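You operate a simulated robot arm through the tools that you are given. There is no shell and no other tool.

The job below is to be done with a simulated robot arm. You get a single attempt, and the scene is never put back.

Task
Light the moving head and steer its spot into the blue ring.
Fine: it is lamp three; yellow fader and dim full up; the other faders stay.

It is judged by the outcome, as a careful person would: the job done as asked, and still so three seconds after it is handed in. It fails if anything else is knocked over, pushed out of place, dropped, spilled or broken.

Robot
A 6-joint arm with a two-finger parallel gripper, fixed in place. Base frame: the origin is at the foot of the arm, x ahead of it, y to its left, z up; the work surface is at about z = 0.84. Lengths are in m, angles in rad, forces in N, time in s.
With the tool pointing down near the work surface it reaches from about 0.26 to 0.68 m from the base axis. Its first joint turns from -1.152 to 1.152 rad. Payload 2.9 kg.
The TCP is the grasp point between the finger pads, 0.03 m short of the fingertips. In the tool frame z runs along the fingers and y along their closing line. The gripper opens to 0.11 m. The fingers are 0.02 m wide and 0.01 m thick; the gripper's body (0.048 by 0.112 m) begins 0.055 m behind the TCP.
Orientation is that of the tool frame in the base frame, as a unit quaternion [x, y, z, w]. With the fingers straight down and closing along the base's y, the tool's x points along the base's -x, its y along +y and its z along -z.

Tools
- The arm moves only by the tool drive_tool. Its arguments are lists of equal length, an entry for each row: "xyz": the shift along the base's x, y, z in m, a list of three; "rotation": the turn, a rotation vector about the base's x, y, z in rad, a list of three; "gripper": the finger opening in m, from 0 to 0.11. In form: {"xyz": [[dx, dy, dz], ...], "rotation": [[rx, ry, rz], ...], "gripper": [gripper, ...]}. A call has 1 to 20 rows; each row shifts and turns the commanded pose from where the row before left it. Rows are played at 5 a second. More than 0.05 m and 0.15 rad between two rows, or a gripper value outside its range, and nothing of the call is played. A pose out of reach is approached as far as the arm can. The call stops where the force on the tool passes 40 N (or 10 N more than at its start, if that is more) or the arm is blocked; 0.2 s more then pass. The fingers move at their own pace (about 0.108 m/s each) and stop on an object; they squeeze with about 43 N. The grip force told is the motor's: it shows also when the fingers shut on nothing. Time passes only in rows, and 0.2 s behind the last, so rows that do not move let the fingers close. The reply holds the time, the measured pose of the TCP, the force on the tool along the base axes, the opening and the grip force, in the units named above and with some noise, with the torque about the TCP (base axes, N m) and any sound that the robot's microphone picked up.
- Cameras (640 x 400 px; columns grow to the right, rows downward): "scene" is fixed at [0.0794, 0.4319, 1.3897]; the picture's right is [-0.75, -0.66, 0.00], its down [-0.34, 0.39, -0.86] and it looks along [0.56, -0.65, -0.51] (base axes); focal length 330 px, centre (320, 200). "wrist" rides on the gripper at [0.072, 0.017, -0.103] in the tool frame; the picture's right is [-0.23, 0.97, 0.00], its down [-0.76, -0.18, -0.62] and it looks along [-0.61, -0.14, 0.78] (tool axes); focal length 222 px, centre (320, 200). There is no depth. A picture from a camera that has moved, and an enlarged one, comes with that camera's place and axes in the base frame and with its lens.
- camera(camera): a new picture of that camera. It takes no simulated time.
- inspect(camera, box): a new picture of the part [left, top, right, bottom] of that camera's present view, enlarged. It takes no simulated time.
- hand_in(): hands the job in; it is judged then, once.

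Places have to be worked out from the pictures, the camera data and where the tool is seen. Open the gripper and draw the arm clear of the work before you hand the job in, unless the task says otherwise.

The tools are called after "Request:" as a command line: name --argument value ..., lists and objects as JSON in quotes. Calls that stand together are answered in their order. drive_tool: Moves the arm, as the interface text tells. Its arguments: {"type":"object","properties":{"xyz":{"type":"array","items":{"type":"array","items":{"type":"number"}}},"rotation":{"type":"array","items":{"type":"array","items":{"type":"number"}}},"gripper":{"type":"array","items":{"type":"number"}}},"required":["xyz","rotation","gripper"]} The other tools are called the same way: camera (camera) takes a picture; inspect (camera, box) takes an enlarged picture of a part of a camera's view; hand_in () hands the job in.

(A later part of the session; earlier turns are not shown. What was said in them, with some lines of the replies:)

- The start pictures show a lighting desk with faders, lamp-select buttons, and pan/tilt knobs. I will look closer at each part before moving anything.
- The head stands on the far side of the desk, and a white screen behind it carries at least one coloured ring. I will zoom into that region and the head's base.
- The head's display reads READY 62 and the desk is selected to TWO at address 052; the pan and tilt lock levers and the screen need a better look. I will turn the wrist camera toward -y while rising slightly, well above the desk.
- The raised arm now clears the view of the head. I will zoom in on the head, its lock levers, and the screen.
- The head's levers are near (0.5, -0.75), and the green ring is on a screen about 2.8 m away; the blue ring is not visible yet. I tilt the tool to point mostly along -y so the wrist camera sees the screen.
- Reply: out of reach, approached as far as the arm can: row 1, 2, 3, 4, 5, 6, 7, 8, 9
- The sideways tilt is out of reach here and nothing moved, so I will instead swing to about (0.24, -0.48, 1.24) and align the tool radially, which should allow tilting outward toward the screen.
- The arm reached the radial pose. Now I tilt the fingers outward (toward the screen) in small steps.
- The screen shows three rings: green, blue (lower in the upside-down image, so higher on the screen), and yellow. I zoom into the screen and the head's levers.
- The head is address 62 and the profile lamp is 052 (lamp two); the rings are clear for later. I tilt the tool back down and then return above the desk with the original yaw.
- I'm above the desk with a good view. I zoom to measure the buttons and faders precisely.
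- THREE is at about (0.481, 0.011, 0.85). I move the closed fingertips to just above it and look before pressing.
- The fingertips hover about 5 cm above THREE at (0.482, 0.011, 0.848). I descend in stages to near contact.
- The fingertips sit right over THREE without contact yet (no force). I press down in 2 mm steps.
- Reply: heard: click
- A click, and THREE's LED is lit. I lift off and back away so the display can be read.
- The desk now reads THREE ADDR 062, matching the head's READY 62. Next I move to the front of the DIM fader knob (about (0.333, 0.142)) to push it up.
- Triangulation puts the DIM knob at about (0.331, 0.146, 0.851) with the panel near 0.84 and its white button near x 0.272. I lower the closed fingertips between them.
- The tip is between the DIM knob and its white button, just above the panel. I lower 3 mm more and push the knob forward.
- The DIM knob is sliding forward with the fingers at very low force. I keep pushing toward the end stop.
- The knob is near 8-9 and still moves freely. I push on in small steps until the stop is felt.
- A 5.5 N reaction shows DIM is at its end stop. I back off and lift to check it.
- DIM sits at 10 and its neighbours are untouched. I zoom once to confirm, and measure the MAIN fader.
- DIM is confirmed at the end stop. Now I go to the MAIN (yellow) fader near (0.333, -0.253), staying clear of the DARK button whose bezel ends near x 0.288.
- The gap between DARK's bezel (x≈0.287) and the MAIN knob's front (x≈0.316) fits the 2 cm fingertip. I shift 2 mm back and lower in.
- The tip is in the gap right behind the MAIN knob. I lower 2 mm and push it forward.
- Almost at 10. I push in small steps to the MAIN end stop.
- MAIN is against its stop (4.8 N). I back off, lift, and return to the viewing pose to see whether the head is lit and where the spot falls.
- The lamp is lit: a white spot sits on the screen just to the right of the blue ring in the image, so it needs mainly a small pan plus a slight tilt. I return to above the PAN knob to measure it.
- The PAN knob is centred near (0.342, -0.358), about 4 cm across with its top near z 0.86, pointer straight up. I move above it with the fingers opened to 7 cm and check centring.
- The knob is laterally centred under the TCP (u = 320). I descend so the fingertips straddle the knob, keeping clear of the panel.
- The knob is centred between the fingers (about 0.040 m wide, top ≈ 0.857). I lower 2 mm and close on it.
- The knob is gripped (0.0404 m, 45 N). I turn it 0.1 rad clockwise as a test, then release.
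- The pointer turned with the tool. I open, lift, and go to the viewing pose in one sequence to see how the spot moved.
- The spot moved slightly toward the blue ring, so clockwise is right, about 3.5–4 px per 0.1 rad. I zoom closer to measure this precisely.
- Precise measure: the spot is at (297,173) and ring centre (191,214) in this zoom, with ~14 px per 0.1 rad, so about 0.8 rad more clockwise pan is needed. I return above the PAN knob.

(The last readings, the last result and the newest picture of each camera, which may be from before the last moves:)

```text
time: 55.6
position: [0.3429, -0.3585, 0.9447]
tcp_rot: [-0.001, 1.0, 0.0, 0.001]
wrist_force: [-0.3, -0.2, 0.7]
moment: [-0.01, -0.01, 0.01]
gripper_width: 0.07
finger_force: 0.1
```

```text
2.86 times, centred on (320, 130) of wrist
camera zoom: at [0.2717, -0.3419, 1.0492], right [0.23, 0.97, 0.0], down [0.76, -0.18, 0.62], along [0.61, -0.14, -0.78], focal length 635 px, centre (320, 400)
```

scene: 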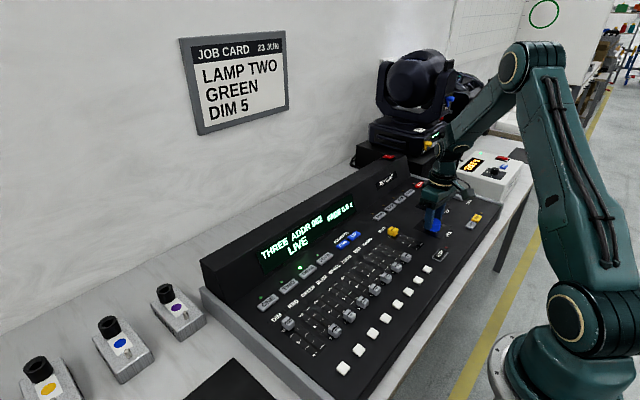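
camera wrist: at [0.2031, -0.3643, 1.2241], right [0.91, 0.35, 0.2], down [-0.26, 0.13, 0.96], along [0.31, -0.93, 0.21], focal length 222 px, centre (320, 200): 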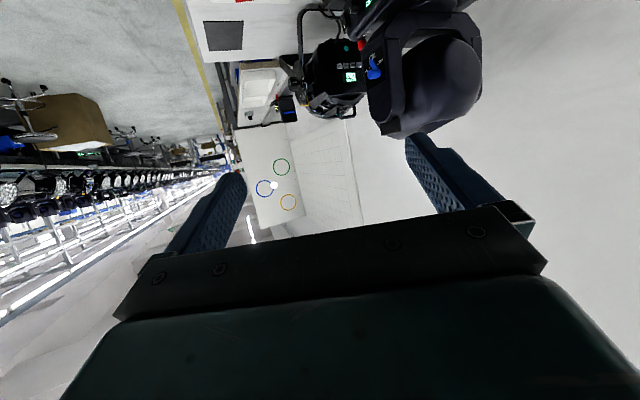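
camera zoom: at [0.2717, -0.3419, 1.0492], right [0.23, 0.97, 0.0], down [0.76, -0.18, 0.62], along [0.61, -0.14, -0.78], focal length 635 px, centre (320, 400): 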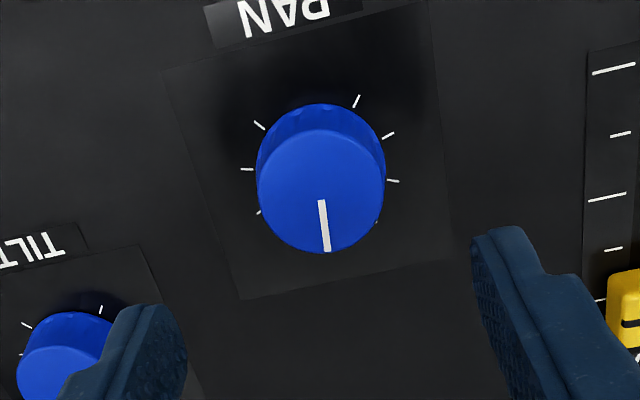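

Centred again over PAN, with the pointer slightly clockwise. I descend, grip, and turn 0.8 rad clockwise.

Request:
drive_tool --xyz '[[0, 0, -0.03], [0, 0, -0.02], [0, 0, -0.012], [0, 0, -0.007], [0, 0, 0], [0, 0, 0], [0, 0, 0]]' --rotation '[[0, 0, 0], [0, 0, 0], [0, 0, 0], [0, 0, 0], [0, 0, 0], [0, 0, 0], [0, 0, 0]]' --gripper '[0.07, 0.07, 0.07, 0.07, 0.045, 0.036, 0.036]'

Request:
drive_tool --xyz '[[0, 0, 0], [0, 0, 0], [0, 0, 0], [0, 0, 0], [0, 0, 0], [0, 0, 0], [0, 0, 0], [0, 0, 0], [0, 0, 0]]' --rotation '[[0, 0, -0.1], [0, 0, -0.1], [0, 0, -0.1], [0, 0, -0.1], [0, 0, -0.1], [0, 0, -0.1], [0, 0, -0.1], [0, 0, -0.1], [0, 0, 0]]' --gripper '[0.036, 0.036, 0.036, 0.036, 0.036, 0.036, 0.036, 0.036, 0.036]'

Request:
inspect --camera "wrist" --box '[240, 80, 400, 220]'

Request:
camera --camera "scene"

```text
time: 57.2
position: [0.3426, -0.3581, 0.8759]
tcp_rot: [0.0, 1.0, 0.0, 0.0]
wrist_force: [0.1, 5.0, 0.3]
moment: [0.23, -0.17, 0.0]
gripper_width: 0.0404
finger_force: 44.5
```

```text
time: 59.2
position: [0.3421, -0.3599, 0.8772]
tcp_rot: [0.392, 0.92, -0.001, 0.0]
wrist_force: [-7.4, -14.3, -7.4]
moment: [-0.54, 0.19, 0.03]
gripper_width: 0.0403
finger_force: 44.5
```

```text
2.86 times, centred on (320, 150) of wrist
camera zoom: at [0.3049, -0.2954, 0.9798], right [0.86, 0.51, 0.0], down [0.4, -0.67, 0.62], along [0.32, -0.54, -0.78], focal length 635 px, centre (320, 343)
```

zoom: 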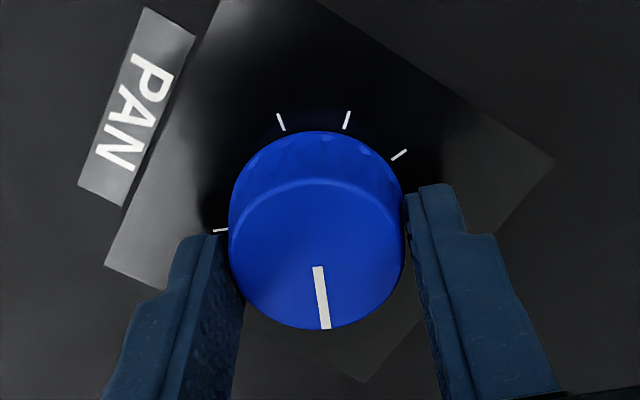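

```text
taken
```

scene: 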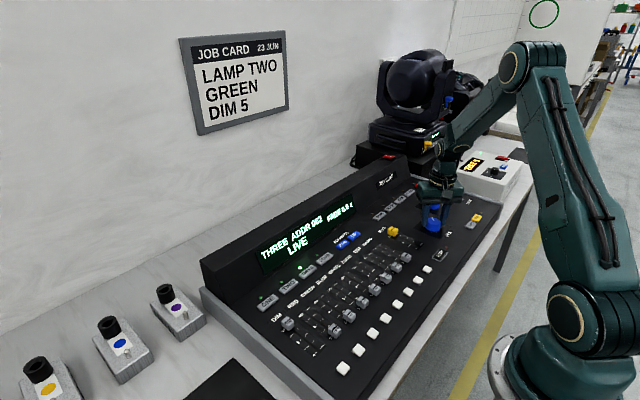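

The knob turned with the tool (yaw ≈ -0.8) with moderate side force. I release, lift, and go look at the screen again.

Request:
drive_tool --xyz '[[0, 0, 0], [0, 0, 0.03], [0, 0, 0.04], [-0.011, -0.0139, 0.0332], [-0.011, -0.0139, 0.0332], [-0.011, -0.0139, 0.0332], [-0.011, -0.0139, 0.0332], [-0.011, -0.0139, 0.0332], [-0.011, -0.0139, 0.0332], [-0.011, -0.0139, 0.0332], [-0.011, -0.0139, 0.0332], [-0.011, -0.0139, 0.0332], [0, 0, 0], [0, 0, 0], [0, 0, 0], [0, 0, 0], [0, 0, 0], [0, 0, 0], [0, 0, 0], [0, 0, 0]]' --rotation '[[0, 0, 0], [0, 0, 0], [0, 0, 0], [0, 0, -0.0333], [0, 0, -0.0333], [0, 0, -0.0333], [0, 0, -0.0333], [0, 0, -0.0333], [0, 0, -0.0333], [0, 0, -0.0333], [0, 0, -0.0333], [0, 0, -0.0333], [-0.125, -0.0635, 0], [-0.125, -0.0635, 0], [-0.125, -0.0635, 0], [-0.125, -0.0635, 0], [-0.125, -0.0635, 0], [-0.125, -0.0635, 0], [-0.125, -0.0635, 0], [-0.125, -0.0635, 0]]' --gripper '[0.07, 0.07, 0.07, 0.08, 0.09, 0.1, 0.11, 0.11, 0.11, 0.11, 0.11, 0.11, 0.11, 0.11, 0.11, 0.11, 0.11, 0.11, 0.11, 0.11]'

Request:
camera --camera "wrist"

Request:
inspect --camera "wrist" --box '[248, 170, 304, 205]'

Request:
inspect --camera "scene" --box '[380, 150, 500, 240]'

```text
time: 63.4
position: [0.244, -0.4842, 1.2448]
tcp_rot: [0.442, 0.722, -0.277, 0.454]
wrist_force: [-0.5, -0.2, -0.3]
moment: [0.0, -0.02, 0.03]
gripper_width: 0.11
finger_force: 0.0
```

```text
taken
camera wrist: at [0.2034, -0.3645, 1.2252], right [0.91, 0.35, 0.21], down [-0.26, 0.13, 0.96], along [0.31, -0.93, 0.21], focal length 222 px, centre (320, 200)
```

wrist: 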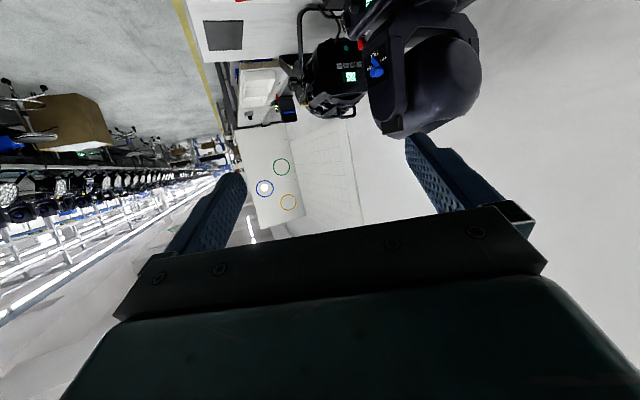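

```text
11.43 times, centred on (276, 188) of wrist
camera zoom: at [0.2034, -0.3645, 1.2252], right [0.91, 0.35, 0.21], down [-0.26, 0.13, 0.96], along [0.31, -0.93, 0.21], focal length 2538 px, centre (823, 343)
```

zoom: 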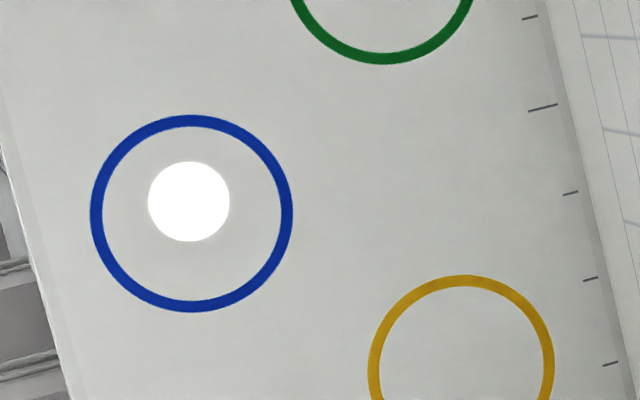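

```text
4.44 times, centred on (440, 195) of scene
camera zoom: at [0.0794, 0.4319, 1.3897], right [-0.75, -0.66, 0.0], down [-0.34, 0.39, -0.86], along [0.56, -0.65, -0.51], focal length 1465 px, centre (-213, 222)
```

zoom: 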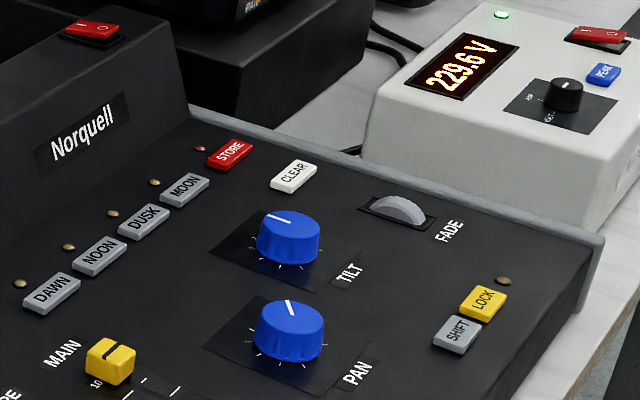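

The whole spot now lies inside the blue ring, 12 px from centre with a 49 px margin, so no tilt change is needed. I wait here a second to confirm that it holds and check the desk state.

Request:
drive_tool --xyz '[[0, 0, 0], [0, 0, 0], [0, 0, 0], [0, 0, 0], [0, 0, 0], [0, 0, 0], [0, 0, 0], [0, 0, 0], [0, 0, 0], [0, 0, 0], [0, 0, 0], [0, 0, 0], [0, 0, 0], [0, 0, 0], [0, 0, 0]]' --rotation '[[0, 0, 0], [0, 0, 0], [0, 0, 0], [0, 0, 0], [0, 0, 0], [0, 0, 0], [0, 0, 0], [0, 0, 0], [0, 0, 0], [0, 0, 0], [0, 0, 0], [0, 0, 0], [0, 0, 0], [0, 0, 0], [0, 0, 0]]' --gripper '[0.11, 0.11, 0.11, 0.11, 0.11, 0.11, 0.11, 0.11, 0.11, 0.11, 0.11, 0.11, 0.11, 0.11, 0.11]'

Request:
inspect --camera "wrist" --box '[248, 170, 304, 205]'

Request:
camera --camera "scene"

Request:
inspect --camera "scene" --box '[240, 180, 480, 380]'

Request:
inspect --camera "scene" --box '[360, 40, 480, 160]'

```text
time: 66.6
position: [0.2442, -0.482, 1.2466]
tcp_rot: [0.442, 0.722, -0.278, 0.454]
wrist_force: [0.5, 0.9, 0.3]
moment: [-0.01, -0.05, 0.01]
gripper_width: 0.1098
finger_force: 0.1
```

```text
11.43 times, centred on (276, 188) of wrist
camera zoom: at [0.2035, -0.3646, 1.2254], right [0.91, 0.35, 0.21], down [-0.26, 0.12, 0.96], along [0.31, -0.93, 0.21], focal length 2538 px, centre (823, 343)
```

zoom: 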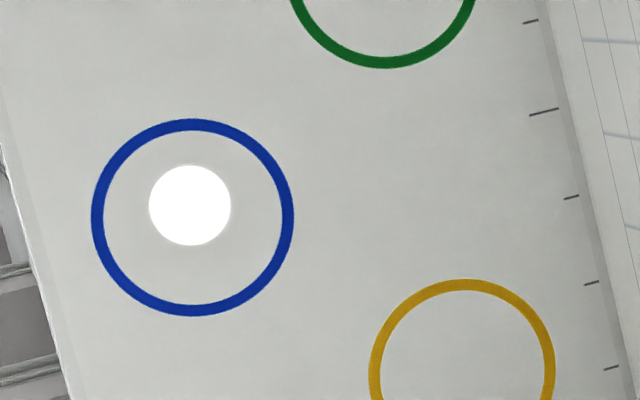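

```text
taken
```

scene: 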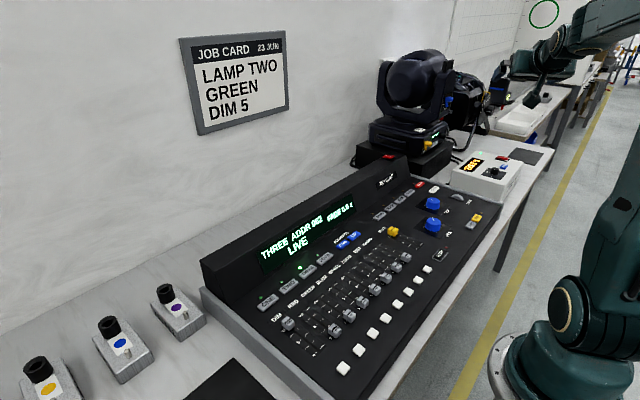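

```text
2.00 times, centred on (360, 280) of scene
camera zoom: at [0.0794, 0.4319, 1.3897], right [-0.75, -0.66, 0.0], down [-0.34, 0.39, -0.86], along [0.56, -0.65, -0.51], focal length 659 px, centre (240, 40)
```

zoom: 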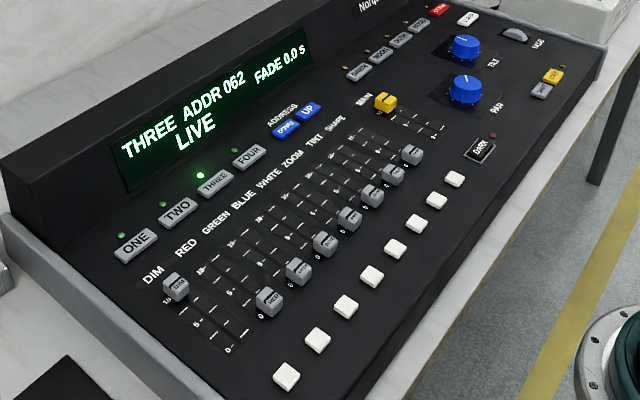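

```text
3.33 times, centred on (420, 100) of scene
camera zoom: at [0.0794, 0.4319, 1.3897], right [-0.75, -0.66, 0.0], down [-0.34, 0.39, -0.86], along [0.56, -0.65, -0.51], focal length 1099 px, centre (-13, 533)
```

zoom: 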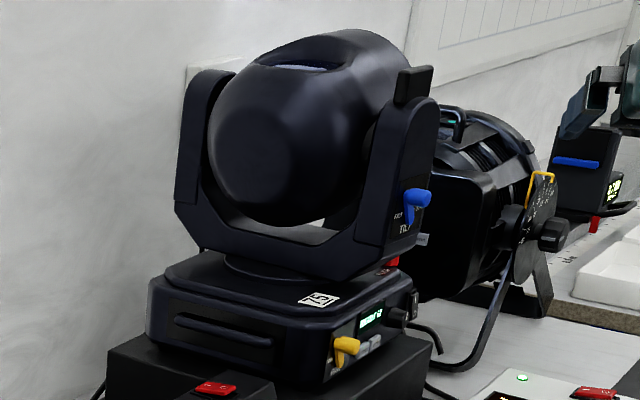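

The spot holds inside the blue ring, the desk reads THREE ADDR 062 LIVE, DIM and MAIN are at 10, and the other faders are at 0. I bring the open gripper back upright, high above everything, before handing in.

Request:
drive_tool --xyz '[[0, 0, 0], [0, 0, 0], [0, 0, 0], [0, 0, 0], [0, 0, 0], [0, 0, 0], [0, 0, 0], [0, 0, 0], [0, 0, 0]]' --rotation '[[0.125, 0.0635, 0], [0.125, 0.0635, 0], [0.125, 0.0635, 0], [0.125, 0.0635, 0], [0.125, 0.0635, 0], [0.125, 0.0635, 0], [0.125, 0.0635, 0], [0.125, 0.0635, 0], [0, 0, 0]]' --gripper '[0.11, 0.11, 0.11, 0.11, 0.11, 0.11, 0.11, 0.11, 0.11]'

Request:
camera --camera "scene"

```text
time: 68.6
position: [0.2431, -0.4838, 1.2463]
tcp_rot: [0.523, 0.852, 0.0, -0.001]
wrist_force: [0.5, 0.1, -0.2]
moment: [-0.04, -0.02, 0.02]
gripper_width: 0.11
finger_force: 0.1
```

```text
taken
```

scene: 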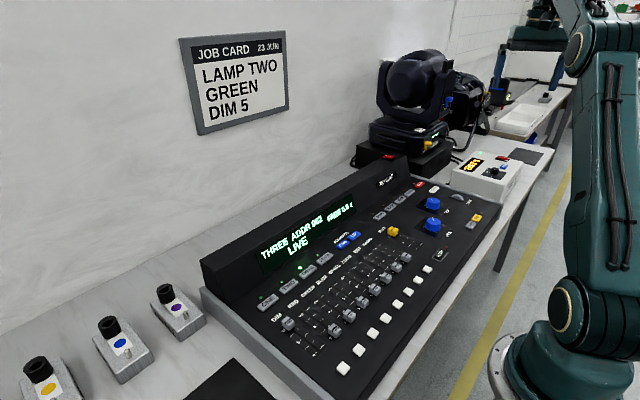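

The arm is clear with the gripper open, and the desk and lamp are as required. I hand the job in.

Request:
hand_in

```text
The job is handed in.
```

The moving head is lit and its whole spot sits inside the blue ring, slightly below centre. I watched it for 3 seconds and it did not drift.

- **Lamp:** I selected lamp THREE. The desk shows address 062, the same as the head's own display. I ignored the wall job card (lamp two, green, dim 5) because it doesn't match your instructions.
- **Faders:** DIM and the yellow MAIN fader are both against their top stops. All the other faders are still at 0.
- **Steering:** I turned the PAN knob about 0.9 rad clockwise. TILT didn't need changing.

I saw nothing else moved or knocked. The gripper is open and the arm is clear of the desk, and the job is handed in.
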